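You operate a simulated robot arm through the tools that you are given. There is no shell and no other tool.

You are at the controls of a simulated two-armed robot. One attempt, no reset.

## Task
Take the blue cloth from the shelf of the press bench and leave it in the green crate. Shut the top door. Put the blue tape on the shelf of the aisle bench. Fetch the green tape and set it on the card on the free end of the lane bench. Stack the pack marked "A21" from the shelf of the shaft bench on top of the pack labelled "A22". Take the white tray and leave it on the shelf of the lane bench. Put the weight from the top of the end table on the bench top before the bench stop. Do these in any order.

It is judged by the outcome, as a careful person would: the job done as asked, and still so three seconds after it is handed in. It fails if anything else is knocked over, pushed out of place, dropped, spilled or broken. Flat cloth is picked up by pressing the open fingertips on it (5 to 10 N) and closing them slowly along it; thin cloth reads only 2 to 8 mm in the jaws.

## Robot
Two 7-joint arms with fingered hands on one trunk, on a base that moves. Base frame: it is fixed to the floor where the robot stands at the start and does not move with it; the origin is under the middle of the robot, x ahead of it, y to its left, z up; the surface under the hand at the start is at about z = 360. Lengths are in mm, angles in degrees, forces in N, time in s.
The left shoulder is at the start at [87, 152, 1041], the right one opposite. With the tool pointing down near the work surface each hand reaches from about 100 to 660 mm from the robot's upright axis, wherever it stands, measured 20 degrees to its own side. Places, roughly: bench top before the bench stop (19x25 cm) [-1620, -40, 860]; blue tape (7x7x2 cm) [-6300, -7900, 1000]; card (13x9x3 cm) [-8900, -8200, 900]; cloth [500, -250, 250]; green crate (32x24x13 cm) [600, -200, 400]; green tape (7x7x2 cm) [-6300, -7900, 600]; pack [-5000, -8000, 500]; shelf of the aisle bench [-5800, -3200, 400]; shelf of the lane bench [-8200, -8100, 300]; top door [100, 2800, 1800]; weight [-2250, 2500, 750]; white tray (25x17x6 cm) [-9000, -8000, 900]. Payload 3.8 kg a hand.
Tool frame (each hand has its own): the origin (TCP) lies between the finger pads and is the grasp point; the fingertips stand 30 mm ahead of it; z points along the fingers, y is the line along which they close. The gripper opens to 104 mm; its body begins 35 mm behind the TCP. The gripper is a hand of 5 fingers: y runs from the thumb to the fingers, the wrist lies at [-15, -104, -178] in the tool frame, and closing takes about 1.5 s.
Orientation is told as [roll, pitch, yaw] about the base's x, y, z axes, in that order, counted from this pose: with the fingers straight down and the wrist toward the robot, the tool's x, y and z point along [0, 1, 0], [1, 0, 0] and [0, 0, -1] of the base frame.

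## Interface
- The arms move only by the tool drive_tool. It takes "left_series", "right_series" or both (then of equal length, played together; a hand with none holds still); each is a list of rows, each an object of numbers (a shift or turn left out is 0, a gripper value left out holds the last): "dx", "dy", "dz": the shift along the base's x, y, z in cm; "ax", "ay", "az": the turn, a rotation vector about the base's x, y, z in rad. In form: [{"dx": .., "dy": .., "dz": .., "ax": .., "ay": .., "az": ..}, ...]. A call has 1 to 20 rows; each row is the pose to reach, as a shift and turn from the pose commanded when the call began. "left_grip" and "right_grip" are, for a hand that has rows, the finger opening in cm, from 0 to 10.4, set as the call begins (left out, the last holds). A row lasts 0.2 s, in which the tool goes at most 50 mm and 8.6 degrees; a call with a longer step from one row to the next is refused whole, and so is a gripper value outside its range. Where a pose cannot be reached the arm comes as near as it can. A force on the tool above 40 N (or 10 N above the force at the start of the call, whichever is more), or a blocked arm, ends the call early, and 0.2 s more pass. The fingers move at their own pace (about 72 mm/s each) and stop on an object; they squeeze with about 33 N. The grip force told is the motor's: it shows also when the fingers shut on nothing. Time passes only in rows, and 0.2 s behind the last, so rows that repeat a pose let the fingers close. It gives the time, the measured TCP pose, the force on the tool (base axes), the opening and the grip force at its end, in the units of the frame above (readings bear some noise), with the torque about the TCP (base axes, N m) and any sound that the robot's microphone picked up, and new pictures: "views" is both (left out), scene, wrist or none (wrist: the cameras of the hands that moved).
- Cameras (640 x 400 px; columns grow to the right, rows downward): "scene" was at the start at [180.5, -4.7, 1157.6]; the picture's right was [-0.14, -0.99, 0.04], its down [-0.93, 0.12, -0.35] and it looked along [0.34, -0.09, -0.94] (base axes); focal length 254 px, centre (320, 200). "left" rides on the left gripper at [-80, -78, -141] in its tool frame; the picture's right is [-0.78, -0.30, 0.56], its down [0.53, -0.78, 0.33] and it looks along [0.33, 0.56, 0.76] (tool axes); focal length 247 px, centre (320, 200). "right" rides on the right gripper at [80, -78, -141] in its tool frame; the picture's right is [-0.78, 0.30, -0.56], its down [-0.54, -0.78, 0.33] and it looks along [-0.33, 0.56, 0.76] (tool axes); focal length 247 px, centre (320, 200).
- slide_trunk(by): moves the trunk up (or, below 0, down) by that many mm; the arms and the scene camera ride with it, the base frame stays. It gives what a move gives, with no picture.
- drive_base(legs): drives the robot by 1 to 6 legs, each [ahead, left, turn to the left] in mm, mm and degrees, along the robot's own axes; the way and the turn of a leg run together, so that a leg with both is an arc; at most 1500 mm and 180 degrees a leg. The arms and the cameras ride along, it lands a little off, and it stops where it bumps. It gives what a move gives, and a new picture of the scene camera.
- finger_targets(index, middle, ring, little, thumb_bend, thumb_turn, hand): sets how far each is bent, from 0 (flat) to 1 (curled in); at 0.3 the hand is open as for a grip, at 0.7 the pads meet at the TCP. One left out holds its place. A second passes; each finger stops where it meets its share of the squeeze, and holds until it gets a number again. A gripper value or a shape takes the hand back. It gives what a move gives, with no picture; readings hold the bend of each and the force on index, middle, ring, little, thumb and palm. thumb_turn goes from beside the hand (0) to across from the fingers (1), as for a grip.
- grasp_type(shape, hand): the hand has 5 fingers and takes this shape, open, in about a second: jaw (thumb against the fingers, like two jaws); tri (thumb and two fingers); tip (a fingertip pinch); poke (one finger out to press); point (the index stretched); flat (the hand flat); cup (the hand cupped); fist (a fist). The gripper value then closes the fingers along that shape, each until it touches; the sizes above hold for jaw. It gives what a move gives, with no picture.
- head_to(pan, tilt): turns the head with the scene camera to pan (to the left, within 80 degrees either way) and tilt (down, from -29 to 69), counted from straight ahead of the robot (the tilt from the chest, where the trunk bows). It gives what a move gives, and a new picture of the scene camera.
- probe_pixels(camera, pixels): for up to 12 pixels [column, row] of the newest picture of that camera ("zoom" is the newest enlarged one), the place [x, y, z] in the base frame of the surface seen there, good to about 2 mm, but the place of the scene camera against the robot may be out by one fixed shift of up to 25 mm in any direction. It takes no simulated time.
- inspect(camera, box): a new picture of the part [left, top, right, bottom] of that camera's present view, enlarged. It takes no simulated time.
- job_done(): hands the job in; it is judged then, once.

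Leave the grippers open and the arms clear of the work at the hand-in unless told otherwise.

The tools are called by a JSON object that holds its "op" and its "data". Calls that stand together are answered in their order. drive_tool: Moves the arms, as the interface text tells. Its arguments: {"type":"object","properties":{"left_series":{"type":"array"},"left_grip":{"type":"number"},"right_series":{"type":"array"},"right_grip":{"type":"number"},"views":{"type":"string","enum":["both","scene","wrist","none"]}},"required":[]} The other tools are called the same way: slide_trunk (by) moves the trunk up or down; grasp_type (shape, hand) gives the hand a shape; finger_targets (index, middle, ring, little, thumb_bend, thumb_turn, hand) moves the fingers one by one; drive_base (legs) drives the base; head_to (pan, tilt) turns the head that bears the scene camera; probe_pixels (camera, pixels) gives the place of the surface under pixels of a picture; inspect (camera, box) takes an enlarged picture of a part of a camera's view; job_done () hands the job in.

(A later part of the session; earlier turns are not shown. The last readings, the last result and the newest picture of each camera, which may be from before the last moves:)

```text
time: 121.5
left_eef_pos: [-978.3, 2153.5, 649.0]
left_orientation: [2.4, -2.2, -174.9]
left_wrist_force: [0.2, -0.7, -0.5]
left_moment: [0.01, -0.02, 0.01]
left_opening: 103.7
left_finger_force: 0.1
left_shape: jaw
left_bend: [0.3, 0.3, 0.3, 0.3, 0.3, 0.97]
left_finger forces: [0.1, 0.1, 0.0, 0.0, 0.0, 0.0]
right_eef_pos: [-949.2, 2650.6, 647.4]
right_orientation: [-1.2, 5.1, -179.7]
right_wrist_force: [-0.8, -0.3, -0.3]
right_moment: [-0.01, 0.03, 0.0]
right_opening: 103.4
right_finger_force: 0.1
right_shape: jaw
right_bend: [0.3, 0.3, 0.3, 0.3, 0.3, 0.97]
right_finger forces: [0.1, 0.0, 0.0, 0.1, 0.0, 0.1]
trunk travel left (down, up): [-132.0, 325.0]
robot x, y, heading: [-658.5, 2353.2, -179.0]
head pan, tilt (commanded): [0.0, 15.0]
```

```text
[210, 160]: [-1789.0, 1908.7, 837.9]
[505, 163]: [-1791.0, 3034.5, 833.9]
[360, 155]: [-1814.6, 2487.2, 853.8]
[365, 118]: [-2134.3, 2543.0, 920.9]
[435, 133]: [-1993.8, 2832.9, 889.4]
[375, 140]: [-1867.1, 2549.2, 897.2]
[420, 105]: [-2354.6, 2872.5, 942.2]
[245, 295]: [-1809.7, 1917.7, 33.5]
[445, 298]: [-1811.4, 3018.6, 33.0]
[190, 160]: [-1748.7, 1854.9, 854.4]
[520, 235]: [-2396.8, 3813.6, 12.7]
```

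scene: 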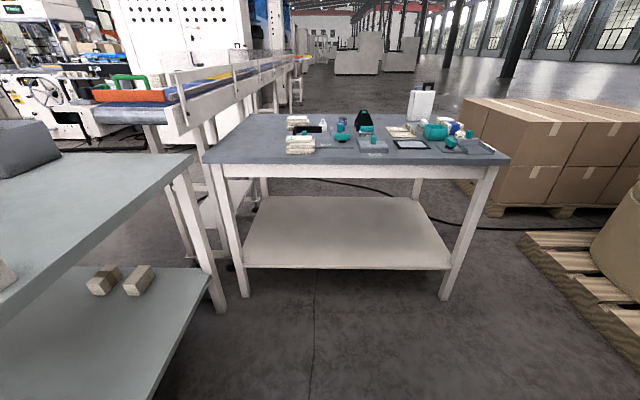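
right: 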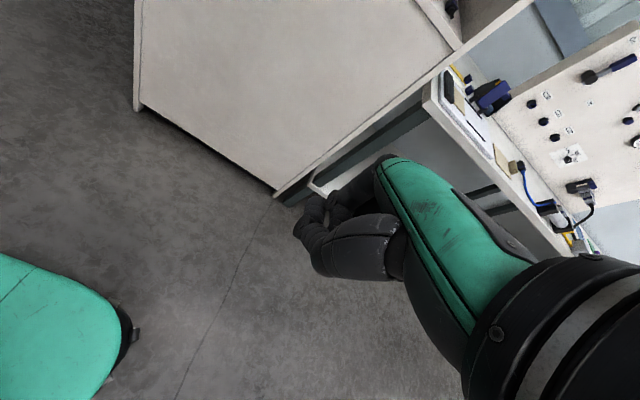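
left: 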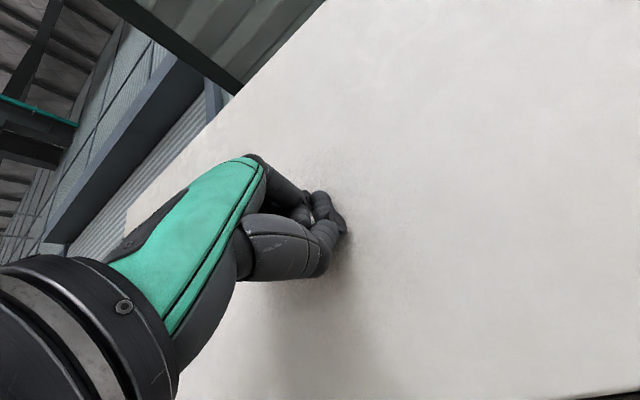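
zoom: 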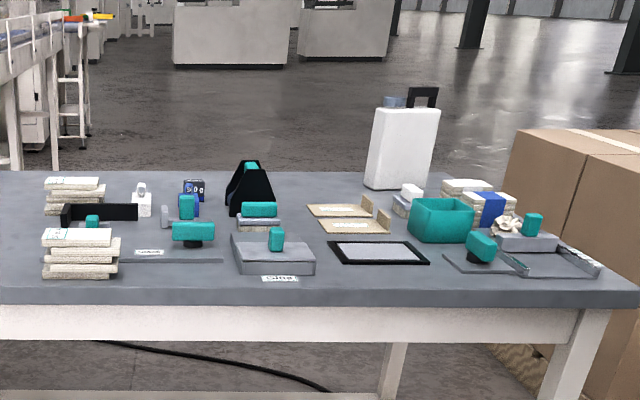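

I need a closer look. I drive 650 mm toward the table and a bit to the right.

{"op": "drive_base", "data": {"legs": [[680, -120, 0]]}}

{"op": "head_to", "data": {"pan": 0, "tilt": 25}}

{"op": "inspect", "data": {"camera": "scene", "box": [100, 20, 420, 220]}}

{"op": "inspect", "data": {"camera": "scene", "box": [320, 20, 640, 220]}}

```text
time: 125.3
left_eef_pos: [-1668.6, 2264.1, 648.3]
left_orientation: [2.4, -2.2, -175.0]
left_wrist_force: [0.0, 0.7, -0.8]
left_moment: [-0.02, -0.01, -0.01]
left_opening: 103.8
left_finger_force: 0.1
left_shape: jaw
left_bend: [0.3, 0.3, 0.3, 0.3, 0.3, 0.97]
left_finger forces: [0.0, 0.0, 0.1, 0.0, 0.0, 0.0]
right_eef_pos: [-1639.6, 2761.9, 646.2]
right_orientation: [-1.2, 5.1, -179.7]
right_wrist_force: [-0.3, -0.2, -0.1]
right_moment: [-0.05, 0.01, -0.02]
right_opening: 103.6
right_finger_force: 0.1
right_shape: jaw
right_bend: [0.3, 0.3, 0.3, 0.3, 0.3, 0.97]
right_finger forces: [0.0, 0.0, 0.0, 0.1, 0.0, 0.0]
trunk travel left (down, up): [-132.0, 325.0]
robot x, y, heading: [-1353.1, 2454.3, -179.2]
head pan, tilt (commanded): [0.0, 15.0]
```

scene: 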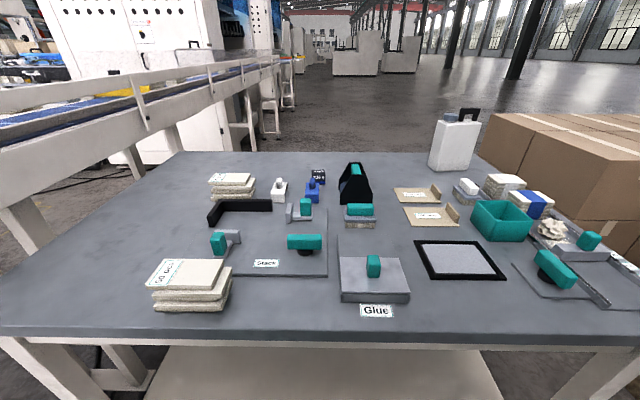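

```text
time: 126.0
left_eef_pos: [-1668.1, 2263.4, 649.3]
left_orientation: [2.4, -2.2, -175.0]
left_wrist_force: [-0.1, 0.4, 0.1]
left_moment: [-0.02, -0.01, 0.03]
left_opening: 104.1
left_finger_force: 0.2
left_shape: jaw
left_bend: [0.3, 0.3, 0.3, 0.3, 0.3, 0.97]
left_finger forces: [0.0, 0.0, 0.0, 0.0, 0.0, 0.0]
right_eef_pos: [-1639.3, 2760.9, 646.6]
right_orientation: [-1.2, 5.1, -179.8]
right_wrist_force: [0.0, -0.5, 0.1]
right_moment: [-0.03, -0.01, 0.0]
right_opening: 103.4
right_finger_force: 0.0
right_shape: jaw
right_bend: [0.3, 0.3, 0.3, 0.3, 0.3, 0.97]
right_finger forces: [0.0, 0.0, 0.1, 0.0, 0.1, 0.0]
trunk travel left (down, up): [-132.0, 325.0]
robot x, y, heading: [-1352.9, 2457.0, -178.7]
head pan, tilt (commanded): [0.0, 25.0]
```

scene: 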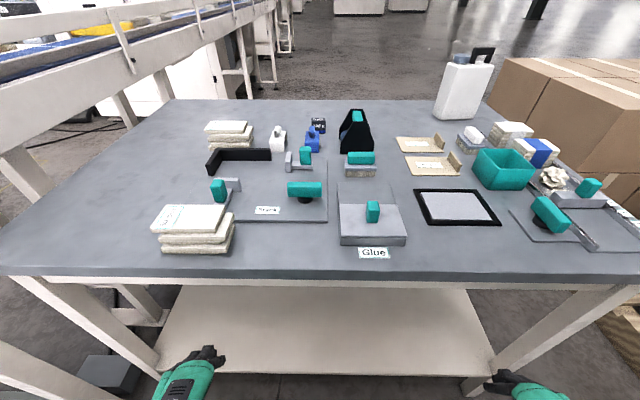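

```text
2.00 times, centred on (260, 120) of scene
```

zoom: 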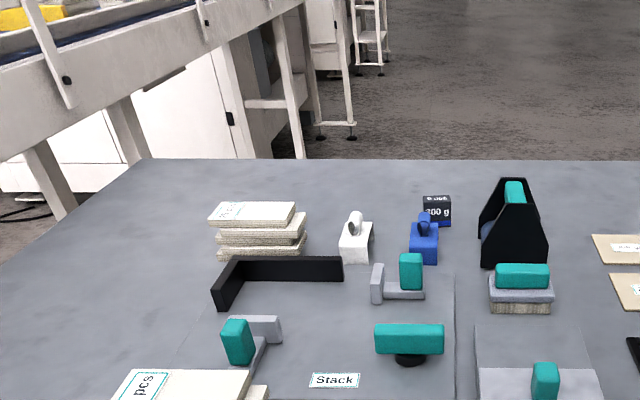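

```text
2.00 times, centred on (480, 120) of scene
```

zoom: 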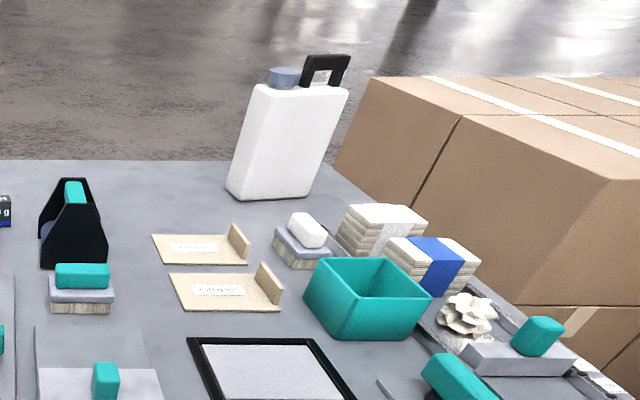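

A small dark block labelled "…00 g" sits near scene pixel (318,125): that's the weight. I probe it and its surroundings.

{"op": "inspect", "data": {"camera": "scene", "box": [260, 90, 380, 165]}}

{"op": "probe_pixels", "data": {"camera": "scene", "pixels": [[318, 120], [314, 129], [324, 129], [313, 139], [278, 140], [355, 130], [100, 100], [170, 100], [500, 100], [10, 270], [635, 285]]}}

```text
5.33 times, centred on (320, 128) of scene
```

zoom: 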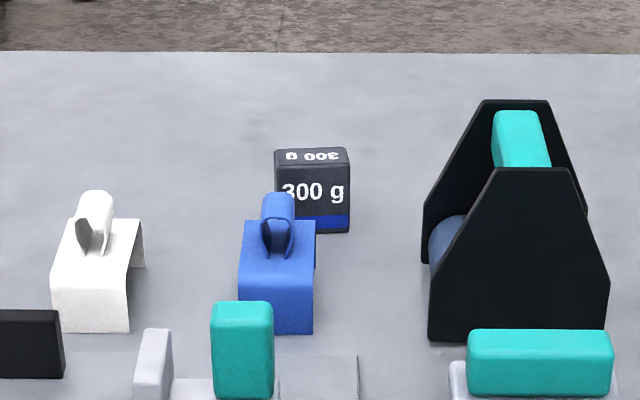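

```text
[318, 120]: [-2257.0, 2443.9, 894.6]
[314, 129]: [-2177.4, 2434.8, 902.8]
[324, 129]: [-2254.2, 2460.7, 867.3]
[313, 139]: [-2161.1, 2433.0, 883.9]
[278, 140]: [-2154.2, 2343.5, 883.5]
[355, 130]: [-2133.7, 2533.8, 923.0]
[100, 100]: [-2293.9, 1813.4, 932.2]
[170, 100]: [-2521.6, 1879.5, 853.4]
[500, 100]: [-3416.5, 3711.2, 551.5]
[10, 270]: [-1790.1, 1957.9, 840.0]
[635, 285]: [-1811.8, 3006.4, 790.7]
```

The weight ("300 g") is near [-2275,2448], close to the table's far edge (x≈-2521), so I must get to the far side. I look at the passage to the right of the table.

{"op": "head_to", "data": {"pan": -35, "tilt": 20}}

{"op": "probe_pixels", "data": {"camera": "scene", "pixels": [[180, 230], [250, 150], [280, 180], [300, 250], [350, 260], [400, 300], [450, 330], [500, 300], [550, 350], [330, 120], [420, 200], [380, 200]]}}

```text
time: 127.0
left_eef_pos: [-1668.5, 2263.6, 648.0]
left_orientation: [2.4, -2.2, -175.0]
left_wrist_force: [0.4, 0.4, -0.9]
left_moment: [0.01, 0.02, 0.01]
left_opening: 104.0
left_finger_force: 0.0
left_shape: jaw
left_bend: [0.3, 0.3, 0.3, 0.3, 0.3, 0.97]
left_finger forces: [0.0, 0.0, 0.1, 0.1, 0.0, 0.1]
right_eef_pos: [-1640.5, 2761.9, 647.3]
right_orientation: [-1.2, 5.1, -179.6]
right_wrist_force: [0.4, 0.2, 0.0]
right_moment: [0.0, 0.01, 0.01]
right_opening: 103.7
right_finger_force: 0.0
right_shape: jaw
right_bend: [0.3, 0.3, 0.3, 0.3, 0.3, 0.97]
right_finger forces: [0.0, 0.0, 0.0, 0.0, 0.1, 0.0]
trunk travel left (down, up): [-132.0, 325.0]
robot x, y, heading: [-1353.1, 2455.8, -178.7]
head pan, tilt (commanded): [-35.0, 20.0]
```

scene: 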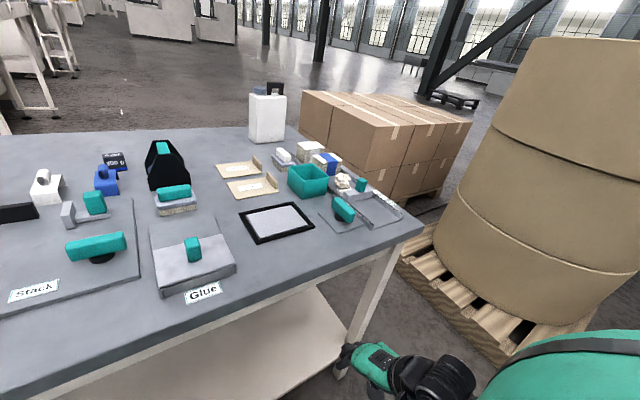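

```text
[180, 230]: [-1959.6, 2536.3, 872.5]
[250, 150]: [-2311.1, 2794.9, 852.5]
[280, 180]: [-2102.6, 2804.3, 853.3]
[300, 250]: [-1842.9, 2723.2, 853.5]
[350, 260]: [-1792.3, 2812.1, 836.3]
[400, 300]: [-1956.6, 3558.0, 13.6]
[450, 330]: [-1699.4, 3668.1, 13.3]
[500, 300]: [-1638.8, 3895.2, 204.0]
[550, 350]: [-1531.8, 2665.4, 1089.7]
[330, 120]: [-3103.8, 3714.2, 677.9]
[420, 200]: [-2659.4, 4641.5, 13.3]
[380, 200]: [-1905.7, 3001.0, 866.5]
```

The gap beside the table (≈56 cm) is too narrow for the base, so I will reach from this side with the left hand tilted forward 45°, fingers closing sideways around the weight. First I raise both hands above table height, pulled in.

{"op": "drive_tool", "data": {"left_series": [{"dz": 4.5}, {"dz": 9}, {"dz": 13.5}, {"dz": 18}, {"dz": 22.5}, {"dz": 27}, {"dz": 31.5}, {"dz": 36}, {"dz": 40}], "right_series": [{"dz": 4.5}, {"dz": 9}, {"dz": 13.5}, {"dz": 18}, {"dz": 22.5}, {"dz": 27}, {"dz": 31.5}, {"dz": 36}, {"dz": 40}], "views": "scene"}}

```text
time: 128.0
left_eef_pos: [-1753.3, 2290.9, 741.6]
left_orientation: [2.7, -0.4, -174.9]
left_wrist_force: [4.0, 1.0, -1.8]
left_moment: [-0.02, 0.21, -0.04]
left_opening: 104.0
left_finger_force: 0.0
left_shape: jaw
left_bend: [0.3, 0.3, 0.3, 0.3, 0.3, 0.97]
left_finger forces: [0.1, 1.9, 0.0, 0.1, 0.1, 2.2]
left hand out of reach, approached as far as the arm can: row 1, 2, 3, 4
right_eef_pos: [-1700.2, 2823.9, 755.6]
right_orientation: [-1.2, 5.2, -179.7]
right_wrist_force: [-0.6, 0.1, 0.8]
right_moment: [0.01, -0.03, -0.01]
right_opening: 103.9
right_finger_force: 0.0
right_shape: jaw
right_bend: [0.3, 0.3, 0.3, 0.3, 0.3, 0.98]
right_finger forces: [0.0, 0.0, 0.0, 0.0, 0.0, 0.0]
right hand out of reach, approached as far as the arm can: row 1, 2, 3, 4
trunk travel left (down, up): [-132.0, 325.0]
robot x, y, heading: [-1353.8, 2460.2, -179.3]
head pan, tilt (commanded): [-35.0, 20.0]
stopped in row 4 (left hand): the force on the tool passed its limit at 86 N (the readings are from after the stop); the commanded pose is now the measured one
```

scene: 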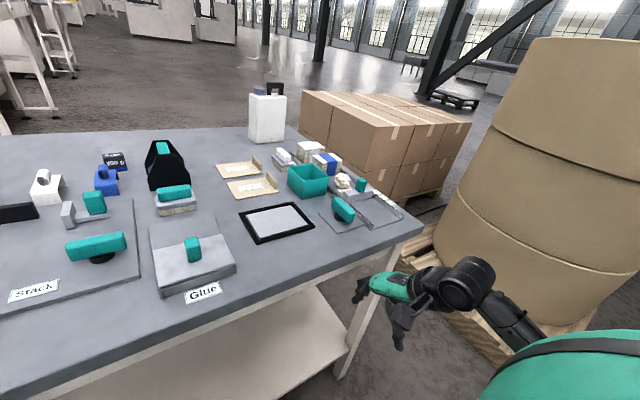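

The left hand drifted forward and touched the table edge. I back the base 250 mm away and then raise the hands there.

{"op": "drive_base", "data": {"legs": [[-280, 0, 0]]}}

{"op": "drive_tool", "data": {"left_series": [{"dz": 4}, {"dz": 8}, {"dz": 12}, {"dz": 16}, {"dz": 20}, {"dz": 24}, {"dz": 28}], "right_series": [{"dz": 4}, {"dz": 8}, {"dz": 12}, {"dz": 16}, {"dz": 20}, {"dz": 24}, {"dz": 28}], "views": "scene"}}

```text
time: 129.9
left_eef_pos: [-1479.8, 2295.2, 742.3]
left_orientation: [2.8, -0.5, -175.1]
left_wrist_force: [0.4, 0.8, 0.4]
left_moment: [0.01, 0.03, 0.03]
left_opening: 103.7
left_finger_force: 0.1
left_shape: jaw
left_bend: [0.3, 0.3, 0.3, 0.3, 0.3, 0.97]
left_finger forces: [0.1, 0.1, 0.1, 0.0, 0.1, 0.0]
right_eef_pos: [-1422.8, 2829.7, 755.2]
right_orientation: [-1.2, 5.0, -179.9]
right_wrist_force: [0.0, -0.2, -0.3]
right_moment: [-0.01, 0.03, 0.01]
right_opening: 103.7
right_finger_force: 0.0
right_shape: jaw
right_bend: [0.3, 0.3, 0.3, 0.3, 0.3, 0.98]
right_finger forces: [0.1, 0.0, 0.1, 0.0, 0.0, 0.0]
trunk travel left (down, up): [-132.0, 325.0]
robot x, y, heading: [-1077.0, 2463.3, -179.0]
head pan, tilt (commanded): [-35.0, 20.0]
```

scene: 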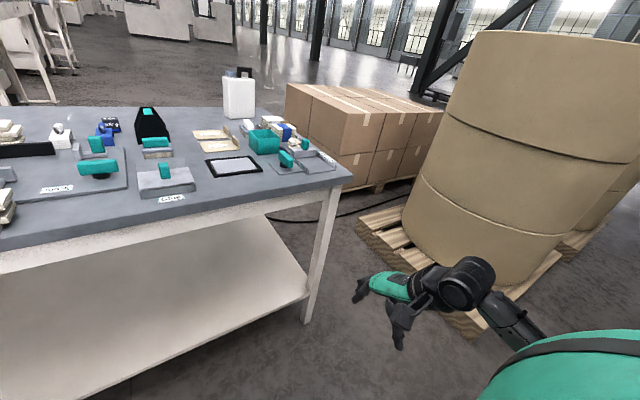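

```text
time: 131.1
left_eef_pos: [-1508.6, 2273.8, 878.6]
left_orientation: [10.4, -1.2, -173.8]
left_wrist_force: [0.7, 0.1, 0.5]
left_moment: [0.02, -0.02, -0.01]
left_opening: 103.9
left_finger_force: 0.1
left_shape: jaw
left_bend: [0.3, 0.3, 0.3, 0.3, 0.3, 0.98]
left_finger forces: [0.0, 0.0, 0.0, 0.1, 0.0, 0.0]
left hand out of reach, approached as far as the arm can: row 1, 2, 3, 4, 5
right_eef_pos: [-1426.1, 2832.1, 947.1]
right_orientation: [-1.1, 5.3, -179.8]
right_wrist_force: [0.1, 0.0, -0.3]
right_moment: [0.01, -0.03, -0.01]
right_opening: 103.8
right_finger_force: 0.2
right_shape: jaw
right_bend: [0.3, 0.3, 0.3, 0.3, 0.3, 0.98]
right_finger forces: [0.0, 0.1, 0.0, 0.0, 0.0, 0.1]
right hand out of reach, approached as far as the arm can: row 1, 2, 3, 4
trunk travel left (down, up): [-132.0, 325.0]
robot x, y, heading: [-1073.4, 2461.5, -179.1]
head pan, tilt (commanded): [-35.0, 20.0]
stopped in row 5 (left hand): the arm was blocked; the commanded pose is now the measured one
```

scene: 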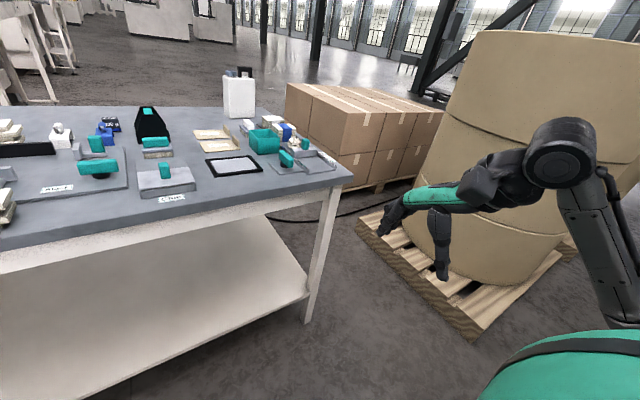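

The left arm got blocked (on the robot's own body, perhaps). I look at it.

{"op": "head_to", "data": {"pan": 40, "tilt": 35}}

```text
time: 132.6
left_eef_pos: [-1508.5, 2273.3, 879.2]
left_orientation: [10.4, -1.1, -173.7]
left_wrist_force: [0.6, -0.3, -0.2]
left_moment: [0.01, 0.0, -0.01]
left_opening: 104.0
left_finger_force: 0.0
left_shape: jaw
left_bend: [0.3, 0.3, 0.3, 0.3, 0.3, 0.98]
left_finger forces: [0.0, 0.1, 0.1, 0.0, 0.0, 0.1]
right_eef_pos: [-1425.3, 2831.7, 946.6]
right_orientation: [-1.2, 5.1, -179.7]
right_wrist_force: [0.5, -1.0, 1.0]
right_moment: [-0.01, -0.03, 0.02]
right_opening: 103.8
right_finger_force: 0.1
right_shape: jaw
right_bend: [0.3, 0.3, 0.3, 0.3, 0.3, 0.98]
right_finger forces: [0.0, 0.1, 0.0, 0.1, 0.0, 0.0]
trunk travel left (down, up): [-132.0, 325.0]
robot x, y, heading: [-1074.6, 2464.2, -179.3]
head pan, tilt (commanded): [40.0, 35.0]
```

scene: 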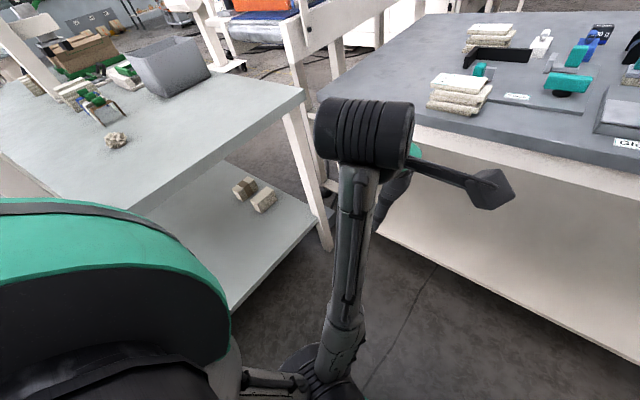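

The left arm's elbow is low with the forearm upright; a forward-tilted hand suits that. I rotate the left hand in place (yaw -96°, tilt 35° more forward) as one rotation while raising it to z≈1060.

{"op": "drive_tool", "data": {"left_series": [{"ax": -0.039, "ay": 0.035, "az": -0.1245, "dz": 1.5}, {"ax": -0.078, "ay": 0.07, "az": -0.249, "dz": 3}, {"ax": -0.116, "ay": 0.105, "az": -0.3735, "dz": 4.5}, {"ax": -0.155, "ay": 0.14, "az": -0.498, "dz": 6}, {"ax": -0.194, "ay": 0.175, "az": -0.6225, "dz": 7.5}, {"ax": -0.233, "ay": 0.21, "az": -0.747, "dz": 9}, {"ax": -0.272, "ay": 0.244, "az": -0.8715, "dz": 10.5}, {"ax": -0.31, "ay": 0.279, "az": -0.996, "dz": 12}, {"ax": -0.349, "ay": 0.314, "az": -1.1205, "dz": 13.5}, {"ax": -0.388, "ay": 0.349, "az": -1.245, "dz": 15}, {"ax": -0.427, "ay": 0.384, "az": -1.3695, "dz": 16.5}, {"ax": -0.466, "ay": 0.419, "az": -1.494, "dz": 17.5}, {"ax": -0.504, "ay": 0.454, "az": -1.619, "dz": 18}]}}

```text
time: 135.4
left_eef_pos: [-1507.7, 2273.9, 1060.2]
left_orientation: [44.9, -1.0, 89.5]
left_wrist_force: [-0.6, -0.5, 0.2]
left_moment: [0.01, 0.02, 0.04]
left_opening: 104.0
left_finger_force: 0.1
left_shape: jaw
left_bend: [0.3, 0.3, 0.3, 0.3, 0.3, 0.98]
left_finger forces: [0.0, 0.0, 0.1, 0.1, 0.0, 0.0]
left hand out of reach, approached as far as the arm can: row 1, 2, 3, 4, 5, 6, 7, 8, 9
right_eef_pos: [-1424.3, 2830.7, 947.4]
right_orientation: [-1.1, 5.1, -179.7]
right_wrist_force: [0.9, -0.7, 0.3]
right_moment: [0.0, 0.0, 0.02]
right_opening: 104.2
right_finger_force: 0.0
right_shape: jaw
right_bend: [0.3, 0.3, 0.3, 0.3, 0.3, 0.98]
right_finger forces: [0.0, 0.0, 0.0, 0.1, 0.0, 0.0]
trunk travel left (down, up): [-132.0, 325.0]
robot x, y, heading: [-1076.3, 2464.2, -179.2]
head pan, tilt (commanded): [40.0, 35.0]
```

scene: 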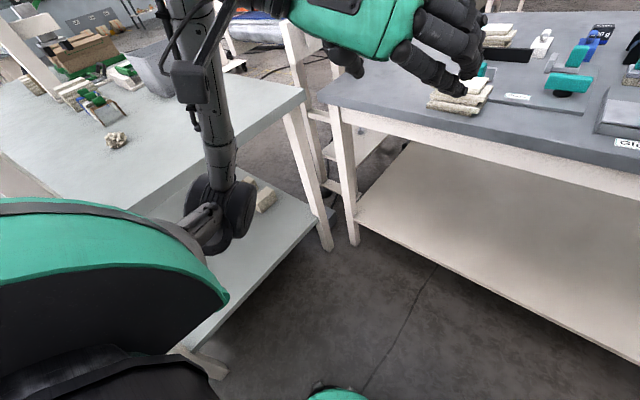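
left: 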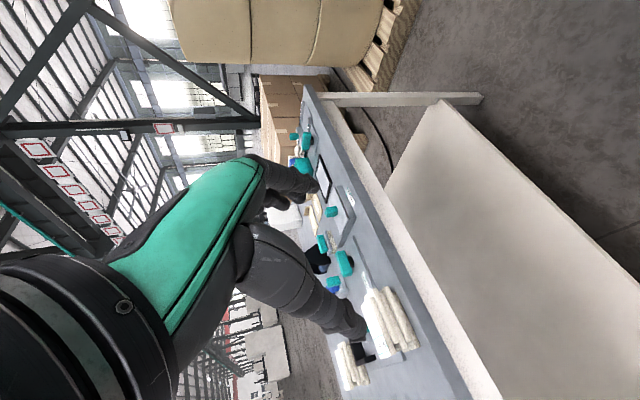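

The left hand now holds exactly [45,0,90] (tilted forward, closing sideways). I aim the head at the weight to measure its surroundings precisely.

{"op": "head_to", "data": {"pan": 0, "tilt": 18}}

{"op": "inspect", "data": {"camera": "scene", "box": [270, 100, 370, 163]}}

```text
time: 136.4
left_eef_pos: [-1509.1, 2273.7, 1059.2]
left_orientation: [44.8, -1.0, 89.6]
left_wrist_force: [0.1, -0.4, -0.5]
left_moment: [0.0, 0.02, 0.01]
left_opening: 104.1
left_finger_force: 0.0
left_shape: jaw
left_bend: [0.3, 0.3, 0.3, 0.3, 0.3, 0.98]
left_finger forces: [0.0, 0.1, 0.1, 0.1, 0.0, 0.0]
right_eef_pos: [-1425.2, 2832.6, 946.1]
right_orientation: [-1.2, 5.0, -179.7]
right_wrist_force: [-0.4, 0.4, 0.6]
right_moment: [0.02, 0.01, 0.0]
right_opening: 103.7
right_finger_force: 0.1
right_shape: jaw
right_bend: [0.3, 0.3, 0.3, 0.3, 0.3, 0.98]
right_finger forces: [0.0, 0.0, 0.0, 0.1, 0.1, 0.1]
trunk travel left (down, up): [-132.0, 325.0]
robot x, y, heading: [-1077.2, 2461.6, -179.1]
head pan, tilt (commanded): [0.0, 18.0]
```

scene: 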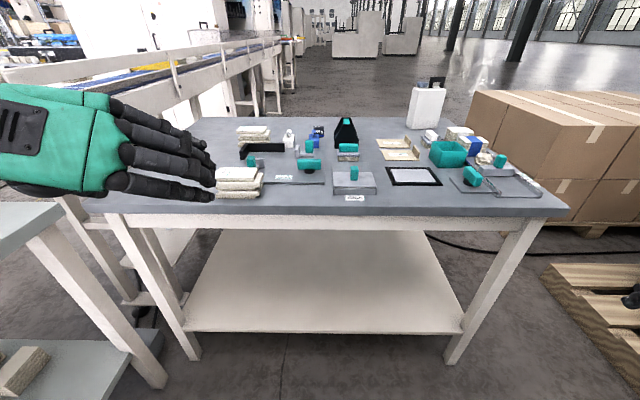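

```text
6.35 times, centred on (320, 132) of scene
```

zoom: 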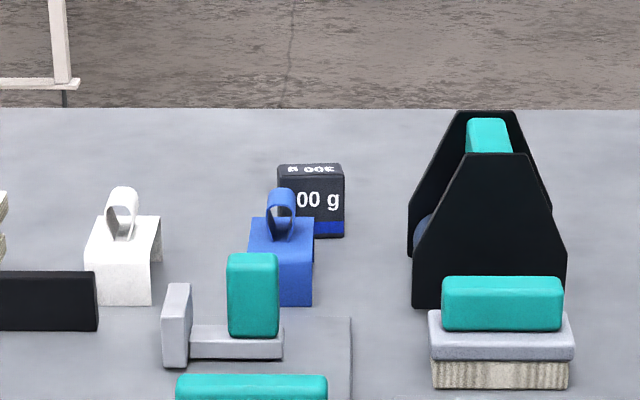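

{"op": "probe_pixels", "data": {"camera": "zoom", "pixels": [[282, 180], [341, 182], [341, 232], [290, 167], [338, 167], [415, 220], [480, 157], [485, 114], [418, 300], [560, 300], [281, 193], [310, 298]]}}

```text
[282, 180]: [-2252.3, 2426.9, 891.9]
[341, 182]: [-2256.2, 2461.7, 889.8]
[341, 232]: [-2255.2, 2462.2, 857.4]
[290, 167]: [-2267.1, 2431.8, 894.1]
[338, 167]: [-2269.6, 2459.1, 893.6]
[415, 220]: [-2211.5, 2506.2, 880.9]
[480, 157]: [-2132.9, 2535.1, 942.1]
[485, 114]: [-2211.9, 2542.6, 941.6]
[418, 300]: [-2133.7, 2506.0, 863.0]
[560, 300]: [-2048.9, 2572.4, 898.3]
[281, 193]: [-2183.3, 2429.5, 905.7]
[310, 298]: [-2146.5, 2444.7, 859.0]
```

The weight is a ~40 mm cube centred near [-2274,2444,874]; the black holder beside it starts at y≈2505. I set the trunk 100 mm up for elbow clearance, and extend the left arm at hover height before driving in.

{"op": "slide_trunk", "data": {"by": 100}}

{"op": "drive_tool", "data": {"left_series": [{"dx": -4, "dy": 1.5, "dz": -1}, {"dx": -8, "dy": 3, "dz": -2}, {"dx": -12, "dy": 4.5, "dz": -3}, {"dx": -16, "dy": 6, "dz": -4}, {"dx": -20, "dy": 7.5, "dz": -5}, {"dx": -24, "dy": 9, "dz": -6.5}, {"dx": -28, "dy": 10, "dz": -8}, {"dx": -31, "dy": 10.5, "dz": -9}], "left_grip": 8.0}}

```text
time: 137.8
left_eef_pos: [-1508.7, 2273.6, 1158.9]
left_orientation: [44.7, -0.9, 89.6]
left_wrist_force: [0.4, -0.1, 0.3]
left_moment: [0.0, -0.02, 0.0]
left_opening: 104.0
left_finger_force: 0.0
left_shape: jaw
left_bend: [0.3, 0.3, 0.3, 0.3, 0.3, 0.98]
left_finger forces: [0.1, 0.1, 0.1, 0.0, 0.0, 0.1]
right_eef_pos: [-1425.6, 2832.1, 1046.0]
right_orientation: [-1.2, 5.2, -179.8]
right_wrist_force: [-0.4, -0.1, 0.1]
right_moment: [0.03, 0.0, 0.02]
right_opening: 104.2
right_finger_force: 0.0
right_shape: jaw
right_bend: [0.3, 0.3, 0.3, 0.3, 0.3, 0.98]
right_finger forces: [0.0, 0.1, 0.1, 0.1, 0.1, 0.0]
trunk travel left (down, up): [-232.0, 225.0]
robot x, y, heading: [-1078.0, 2459.1, -179.3]
head pan, tilt (commanded): [0.0, 18.0]
```

```text
time: 139.6
left_eef_pos: [-1818.6, 2380.5, 1069.4]
left_orientation: [44.9, -0.8, 89.6]
left_wrist_force: [-0.3, 1.1, -0.6]
left_moment: [-0.03, 0.01, 0.0]
left_opening: 80.4
left_finger_force: 0.0
left_shape: jaw
left_bend: [0.27, 0.35, 0.32, 0.33, 0.52, 0.99]
left_finger forces: [0.0, 0.0, 0.0, 0.1, 0.1, 0.1]
right_eef_pos: [-1426.1, 2832.8, 1046.2]
right_orientation: [-1.1, 5.2, -179.8]
right_wrist_force: [0.1, -0.1, -0.2]
right_moment: [-0.04, -0.02, 0.03]
right_opening: 104.2
right_finger_force: 0.2
right_shape: jaw
right_bend: [0.3, 0.3, 0.3, 0.3, 0.3, 0.98]
right_finger forces: [0.1, 0.1, 0.1, 0.0, 0.0, 0.0]
trunk travel left (down, up): [-232.0, 225.0]
robot x, y, heading: [-1080.7, 2464.3, -179.2]
head pan, tilt (commanded): [0.0, 18.0]
```

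scene: 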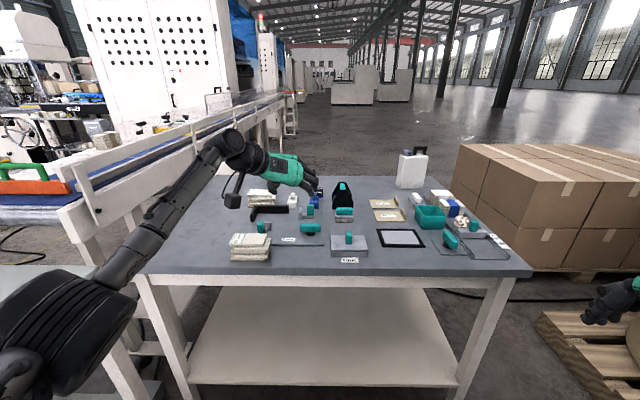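
left: 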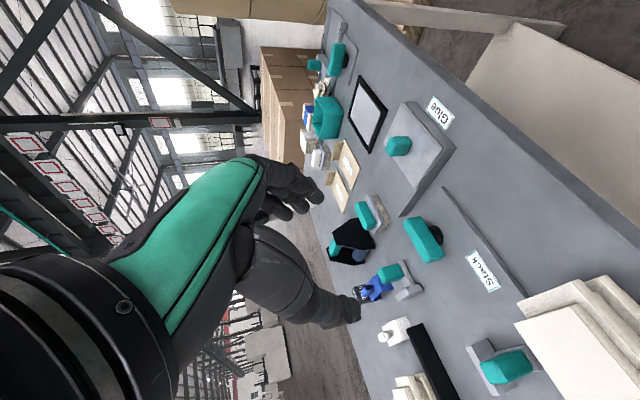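

The arm reaches 740 mm ahead. I check where the elbow and forearm are, to be sure they clear the table when driving in.

{"op": "probe_pixels", "data": {"camera": "scene", "pixels": [[60, 340], [100, 350], [110, 290], [150, 230], [200, 165], [235, 190], [235, 150], [290, 165]]}}

{"op": "probe_pixels", "data": {"camera": "left", "pixels": [[359, 291], [374, 288], [345, 240], [392, 330], [405, 350], [500, 370], [560, 320], [600, 230]]}}

```text
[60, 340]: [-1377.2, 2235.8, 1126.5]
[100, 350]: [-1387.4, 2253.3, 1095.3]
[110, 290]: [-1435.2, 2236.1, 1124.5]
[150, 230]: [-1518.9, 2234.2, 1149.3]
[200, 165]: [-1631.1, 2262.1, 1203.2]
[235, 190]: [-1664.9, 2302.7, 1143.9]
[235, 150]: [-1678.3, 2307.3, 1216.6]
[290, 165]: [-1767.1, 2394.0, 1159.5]
```

```text
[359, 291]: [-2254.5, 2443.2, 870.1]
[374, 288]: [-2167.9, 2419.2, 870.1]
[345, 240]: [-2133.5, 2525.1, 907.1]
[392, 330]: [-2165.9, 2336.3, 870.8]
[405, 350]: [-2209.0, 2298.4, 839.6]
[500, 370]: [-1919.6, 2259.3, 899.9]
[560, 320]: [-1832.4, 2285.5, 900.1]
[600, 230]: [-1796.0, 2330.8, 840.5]
```

Wrist camera: weight face at [-2254.5,2443,870], table surface z≈840, and the forearm rides at z>1120, clear. I drive 440 mm ahead and 62 mm right.

{"op": "drive_base", "data": {"legs": [[440, -62, 0]]}}

{"op": "inspect", "data": {"camera": "left", "box": [160, 100, 640, 400]}}

```text
time: 142.2
left_eef_pos: [-2257.6, 2430.9, 1069.5]
left_orientation: [45.0, -1.1, 89.8]
left_wrist_force: [-0.2, -0.5, 0.5]
left_moment: [0.0, 0.03, -0.01]
left_opening: 80.1
left_finger_force: 0.0
left_shape: jaw
left_bend: [0.27, 0.35, 0.32, 0.33, 0.52, 0.99]
left_finger forces: [0.0, 0.1, 0.1, 0.0, 0.0, 0.0]
right_eef_pos: [-1865.1, 2884.9, 1046.4]
right_orientation: [-1.2, 5.1, -179.6]
right_wrist_force: [-0.1, -0.8, -0.4]
right_moment: [0.0, 0.0, 0.0]
right_opening: 104.1
right_finger_force: 0.1
right_shape: jaw
right_bend: [0.3, 0.3, 0.3, 0.3, 0.3, 0.98]
right_finger forces: [0.0, 0.0, 0.1, 0.0, 0.0, 0.0]
trunk travel left (down, up): [-232.0, 225.0]
robot x, y, heading: [-1517.0, 2517.4, -178.8]
head pan, tilt (commanded): [0.0, 18.0]
```

scene: 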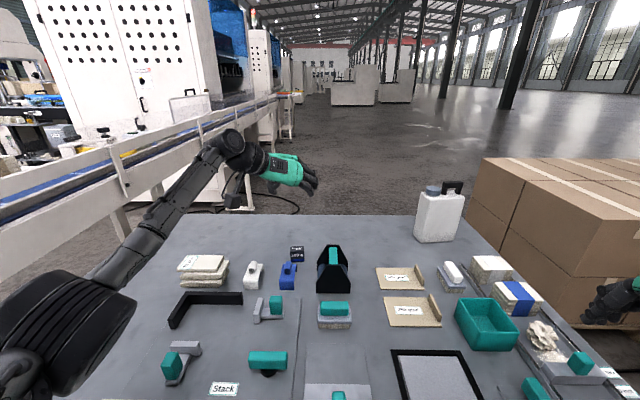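

```text
1.33 times, centred on (400, 250) of left
```

zoom: 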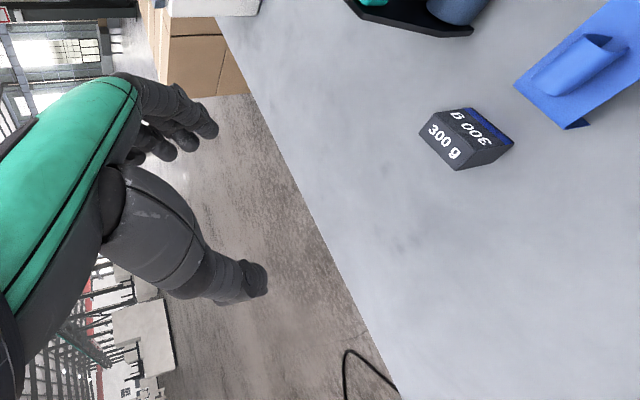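

The weight is visible at zoom (465,138). I probe its corners with this wrist view.

{"op": "inspect", "data": {"camera": "left", "box": [440, 160, 560, 235]}}

```text
5.33 times, centred on (500, 198) of left
```

zoom: 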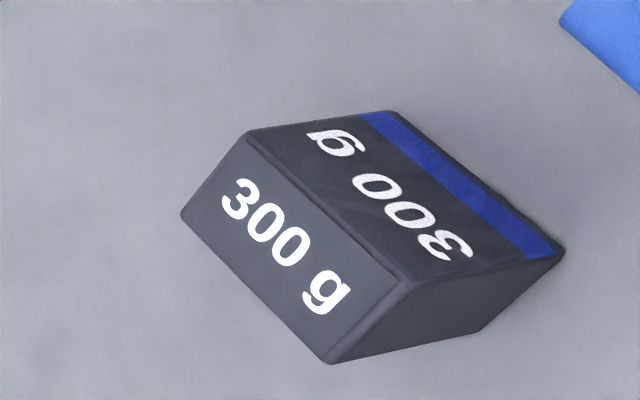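

{"op": "probe_pixels", "data": {"camera": "zoom", "pixels": [[250, 138], [405, 278], [392, 115], [558, 245], [186, 212], [330, 355], [480, 325], [320, 205], [450, 200], [100, 350], [560, 60]]}}

```text
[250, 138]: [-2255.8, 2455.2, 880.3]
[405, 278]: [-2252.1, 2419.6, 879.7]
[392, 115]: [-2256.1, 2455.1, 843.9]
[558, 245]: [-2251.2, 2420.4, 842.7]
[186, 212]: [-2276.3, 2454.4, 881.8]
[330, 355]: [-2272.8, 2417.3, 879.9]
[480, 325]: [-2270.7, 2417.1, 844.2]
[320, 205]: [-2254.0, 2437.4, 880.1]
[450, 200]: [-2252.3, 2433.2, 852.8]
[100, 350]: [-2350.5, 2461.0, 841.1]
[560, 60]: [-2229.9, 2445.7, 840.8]
```

The weight spans x -2254…-2275, y 2418…2456, z 841…881. Target TCP [-2264,2437,892]. I go down to z≈950 first and check.

{"op": "drive_tool", "data": {"left_series": [{"dx": -0.3, "dy": 0.3, "dz": -4}, {"dx": -0.6, "dy": 0.6, "dz": -8}, {"dx": -0.6, "dy": 0.6, "dz": -12}]}}

```text
time: 143.1
left_eef_pos: [-2263.3, 2436.9, 951.1]
left_orientation: [44.9, -1.0, 89.7]
left_wrist_force: [-0.5, 1.2, -0.3]
left_moment: [-0.03, 0.01, 0.0]
left_opening: 80.4
left_finger_force: 0.1
left_shape: jaw
left_bend: [0.27, 0.35, 0.32, 0.33, 0.52, 0.99]
left_finger forces: [0.0, 0.0, 0.0, 0.0, 0.0, 0.0]
right_eef_pos: [-1864.8, 2884.7, 1045.6]
right_orientation: [-1.2, 5.2, -179.6]
right_wrist_force: [-0.4, 0.2, 0.5]
right_moment: [-0.03, -0.01, 0.03]
right_opening: 104.2
right_finger_force: 0.0
right_shape: jaw
right_bend: [0.3, 0.3, 0.3, 0.3, 0.3, 0.98]
right_finger forces: [0.0, 0.1, 0.0, 0.0, 0.0, 0.0]
trunk travel left (down, up): [-232.0, 225.0]
robot x, y, heading: [-1515.7, 2515.9, -179.0]
head pan, tilt (commanded): [0.0, 18.0]
```

scene: 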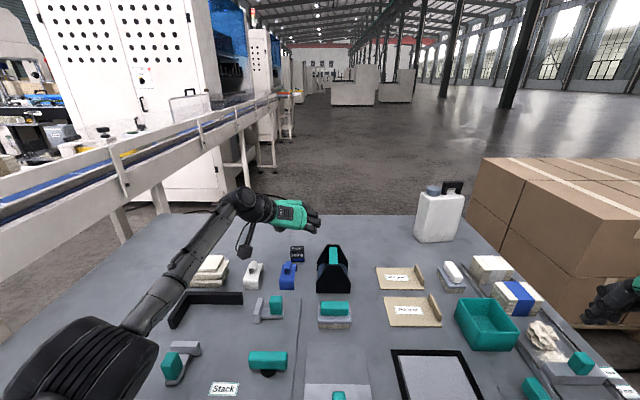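
left: 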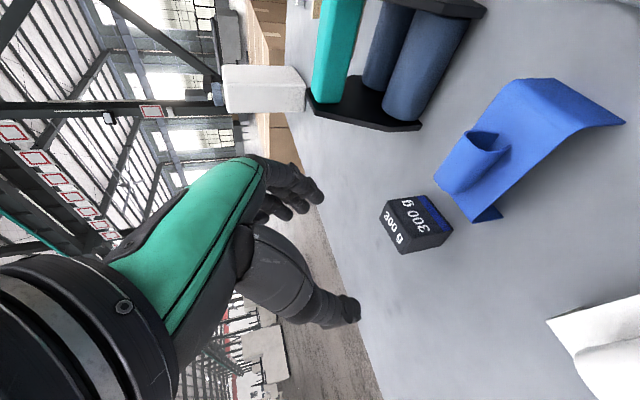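

Aligned. I descend the last 59 mm slowly.

{"op": "drive_tool", "data": {"left_series": [{"dz": -2}, {"dz": -4}, {"dz": -5.2}, {"dz": -5.9}], "views": "wrist"}}

```text
time: 144.1
left_eef_pos: [-2262.9, 2436.3, 890.8]
left_orientation: [44.8, -1.0, 89.6]
left_wrist_force: [-0.1, 0.5, -0.9]
left_moment: [-0.03, 0.0, 0.01]
left_opening: 80.1
left_finger_force: 0.1
left_shape: jaw
left_bend: [0.27, 0.35, 0.32, 0.33, 0.52, 0.99]
left_finger forces: [0.0, 0.1, 0.1, 0.0, 0.0, 0.1]
right_eef_pos: [-1866.0, 2885.0, 1045.6]
right_orientation: [-1.3, 5.2, -179.6]
right_wrist_force: [-0.2, 0.2, -0.2]
right_moment: [0.0, -0.02, 0.03]
right_opening: 103.9
right_finger_force: 0.1
right_shape: jaw
right_bend: [0.3, 0.3, 0.3, 0.3, 0.3, 0.98]
right_finger forces: [0.0, 0.1, 0.0, 0.0, 0.0, 0.1]
trunk travel left (down, up): [-232.0, 225.0]
robot x, y, heading: [-1515.7, 2520.9, -178.7]
head pan, tilt (commanded): [0.0, 18.0]
```

left: 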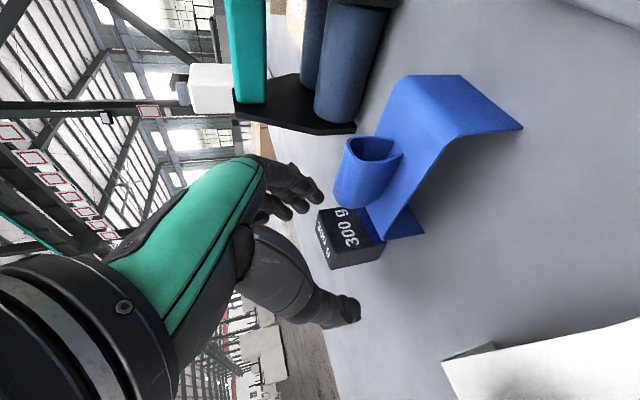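

The weight lies between thumb and fingers. I close the left hand.

{"op": "drive_tool", "data": {"left_series": [{}, {}, {}, {}, {}, {}, {}, {}, {}], "left_grip": 1.5, "views": "wrist"}}

```text
time: 146.1
left_eef_pos: [-2262.2, 2438.1, 890.3]
left_orientation: [44.9, -1.0, 89.8]
left_wrist_force: [0.1, 0.0, 0.4]
left_moment: [-0.02, -0.02, 0.0]
left_opening: 8.3
left_finger_force: 33.1
left_shape: jaw
left_bend: [0.74, 0.7, 0.7, 0.7, 0.83, 1.0]
left_finger forces: [0.0, 0.0, 0.0, 0.0, 0.0, 0.0]
right_eef_pos: [-1865.4, 2885.0, 1046.1]
right_orientation: [-1.2, 5.2, -179.6]
right_wrist_force: [-0.5, 0.4, 0.5]
right_moment: [-0.02, -0.02, -0.02]
right_opening: 104.2
right_finger_force: 0.1
right_shape: jaw
right_bend: [0.3, 0.3, 0.3, 0.3, 0.3, 0.98]
right_finger forces: [0.0, 0.0, 0.1, 0.0, 0.1, 0.1]
trunk travel left (down, up): [-232.0, 225.0]
robot x, y, heading: [-1516.6, 2520.8, -178.6]
head pan, tilt (commanded): [0.0, 18.0]
```

left: 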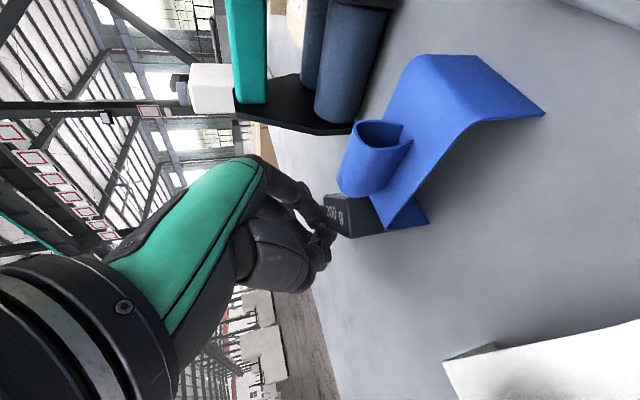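

The fingers shut past the weight (opening 8 mm, no finger force): the weight sits lower than the pads. I open again and probe fingertip and weight positions in the wrist view.

{"op": "drive_tool", "data": {"left_series": [{}, {}, {}, {}, {}, {}], "left_grip": 8.5, "views": "wrist"}}

{"op": "inspect", "data": {"camera": "left", "box": [240, 130, 480, 330]}}

```text
time: 147.4
left_eef_pos: [-2263.9, 2437.7, 889.8]
left_orientation: [44.9, -1.0, 89.7]
left_wrist_force: [0.7, -0.3, 0.8]
left_moment: [-0.04, -0.02, -0.04]
left_opening: 85.0
left_finger_force: 0.0
left_shape: jaw
left_bend: [0.27, 0.34, 0.31, 0.33, 0.48, 0.99]
left_finger forces: [0.1, 0.1, 0.0, 0.1, 0.0, 0.1]
right_eef_pos: [-1866.4, 2885.6, 1047.2]
right_orientation: [-1.2, 5.0, -179.6]
right_wrist_force: [-0.1, 0.4, 0.4]
right_moment: [0.02, 0.03, -0.01]
right_opening: 104.1
right_finger_force: 0.1
right_shape: jaw
right_bend: [0.3, 0.3, 0.3, 0.3, 0.3, 0.98]
right_finger forces: [0.0, 0.1, 0.0, 0.0, 0.0, 0.0]
trunk travel left (down, up): [-232.0, 225.0]
robot x, y, heading: [-1517.3, 2520.9, -179.1]
head pan, tilt (commanded): [0.0, 18.0]
```

left: 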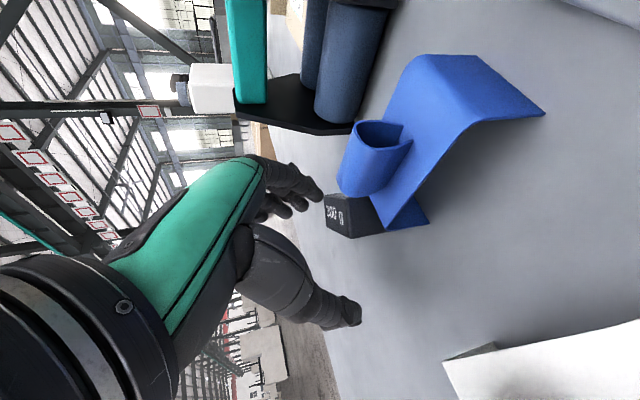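

```text
2.00 times, centred on (360, 230) of left
```

zoom: 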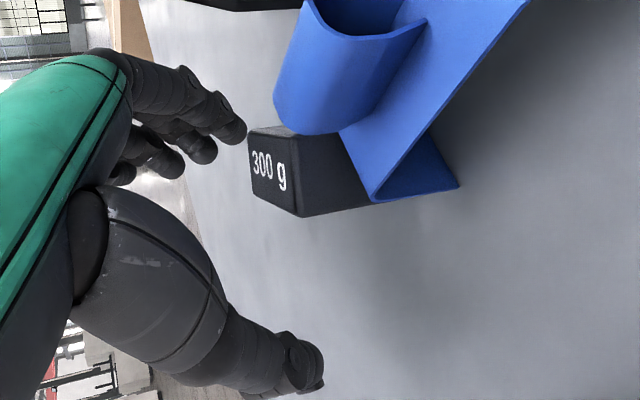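

I probe weight, fingertips and the blue stand.

{"op": "probe_pixels", "data": {"camera": "zoom", "pixels": [[235, 130], [195, 150], [168, 165], [300, 370], [255, 140], [297, 210], [270, 170], [365, 195], [320, 170], [375, 195], [450, 185], [340, 30]]}}

```text
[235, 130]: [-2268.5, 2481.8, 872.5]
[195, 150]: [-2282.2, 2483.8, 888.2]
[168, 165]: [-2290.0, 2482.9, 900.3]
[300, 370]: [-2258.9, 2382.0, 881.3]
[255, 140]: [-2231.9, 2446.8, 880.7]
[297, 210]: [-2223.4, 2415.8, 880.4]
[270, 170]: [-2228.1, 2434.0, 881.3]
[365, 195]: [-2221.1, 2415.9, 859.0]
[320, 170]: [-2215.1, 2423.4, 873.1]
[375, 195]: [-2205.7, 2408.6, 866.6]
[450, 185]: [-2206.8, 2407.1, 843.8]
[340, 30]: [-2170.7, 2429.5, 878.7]
```

The weight was squeezed back toward the blue stand: its centre is now near [-2218,2430,861]. The pads actually lie from x_tool -20 to +45, so I regrasp with the weight centred on them and with less tilt (20°) to clear the blue stand. I lift, tilt back by 25° and move over.

{"op": "drive_tool", "data": {"left_series": [{"dz": 4}, {"dz": 8.5}, {"dz": 10, "dx": 1.5, "ay": -0.1}, {"dz": 10, "dx": 3, "dy": -0.3, "ay": -0.22}, {"dz": 10, "dx": 4.5, "dy": -0.6, "ay": -0.34}, {"dz": 10, "dx": 5.2, "dy": -0.8, "ay": -0.436}], "left_grip": 8.5, "views": "both"}}

{"op": "inspect", "data": {"camera": "left", "box": [240, 100, 540, 300]}}

```text
time: 148.8
left_eef_pos: [-2211.0, 2428.1, 989.3]
left_orientation: [19.8, -1.0, 90.3]
left_wrist_force: [0.5, -1.5, 0.2]
left_moment: [0.02, -0.02, 0.04]
left_opening: 85.1
left_finger_force: 0.1
left_shape: jaw
left_bend: [0.27, 0.34, 0.31, 0.33, 0.48, 0.99]
left_finger forces: [0.1, 0.0, 0.0, 0.0, 0.1, 0.1]
right_eef_pos: [-1866.4, 2885.8, 1046.3]
right_orientation: [-1.2, 5.0, -179.6]
right_wrist_force: [-0.7, -0.5, -0.2]
right_moment: [-0.01, 0.0, -0.04]
right_opening: 103.8
right_finger_force: 0.0
right_shape: jaw
right_bend: [0.3, 0.3, 0.3, 0.3, 0.3, 0.98]
right_finger forces: [0.0, 0.0, 0.0, 0.1, 0.0, 0.0]
trunk travel left (down, up): [-232.0, 225.0]
robot x, y, heading: [-1516.7, 2516.9, -178.8]
head pan, tilt (commanded): [0.0, 18.0]
```

scene: 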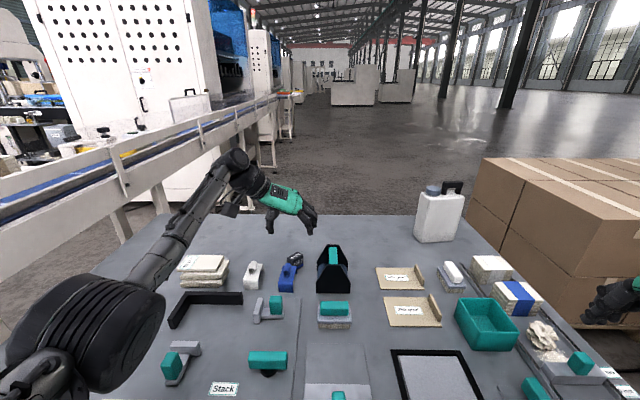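
left: 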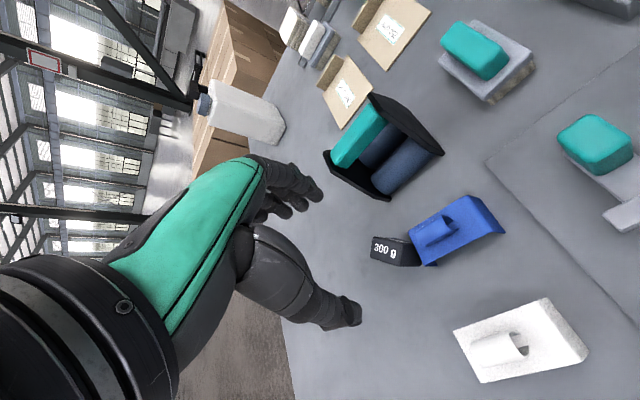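

```text
2.00 times, centred on (390, 200) of left
```

zoom: 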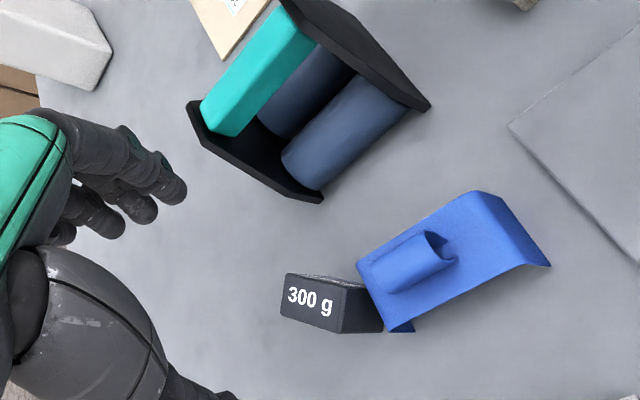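

I probe the weight's top corners and the blue stand's corners in this zoom.

{"op": "probe_pixels", "data": {"camera": "zoom", "pixels": [[288, 275], [364, 288], [342, 330], [283, 315], [380, 328], [412, 325], [360, 262], [548, 265], [475, 193], [385, 320], [320, 305], [405, 265]]}}

```text
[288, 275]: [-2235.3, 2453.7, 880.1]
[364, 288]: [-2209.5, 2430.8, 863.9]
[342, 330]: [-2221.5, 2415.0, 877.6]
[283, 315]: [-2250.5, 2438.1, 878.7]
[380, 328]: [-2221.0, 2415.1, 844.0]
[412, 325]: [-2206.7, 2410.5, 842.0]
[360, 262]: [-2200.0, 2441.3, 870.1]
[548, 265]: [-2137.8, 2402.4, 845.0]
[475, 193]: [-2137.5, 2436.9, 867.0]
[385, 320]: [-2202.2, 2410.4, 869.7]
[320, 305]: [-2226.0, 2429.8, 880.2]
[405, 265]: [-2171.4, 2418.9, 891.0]
```

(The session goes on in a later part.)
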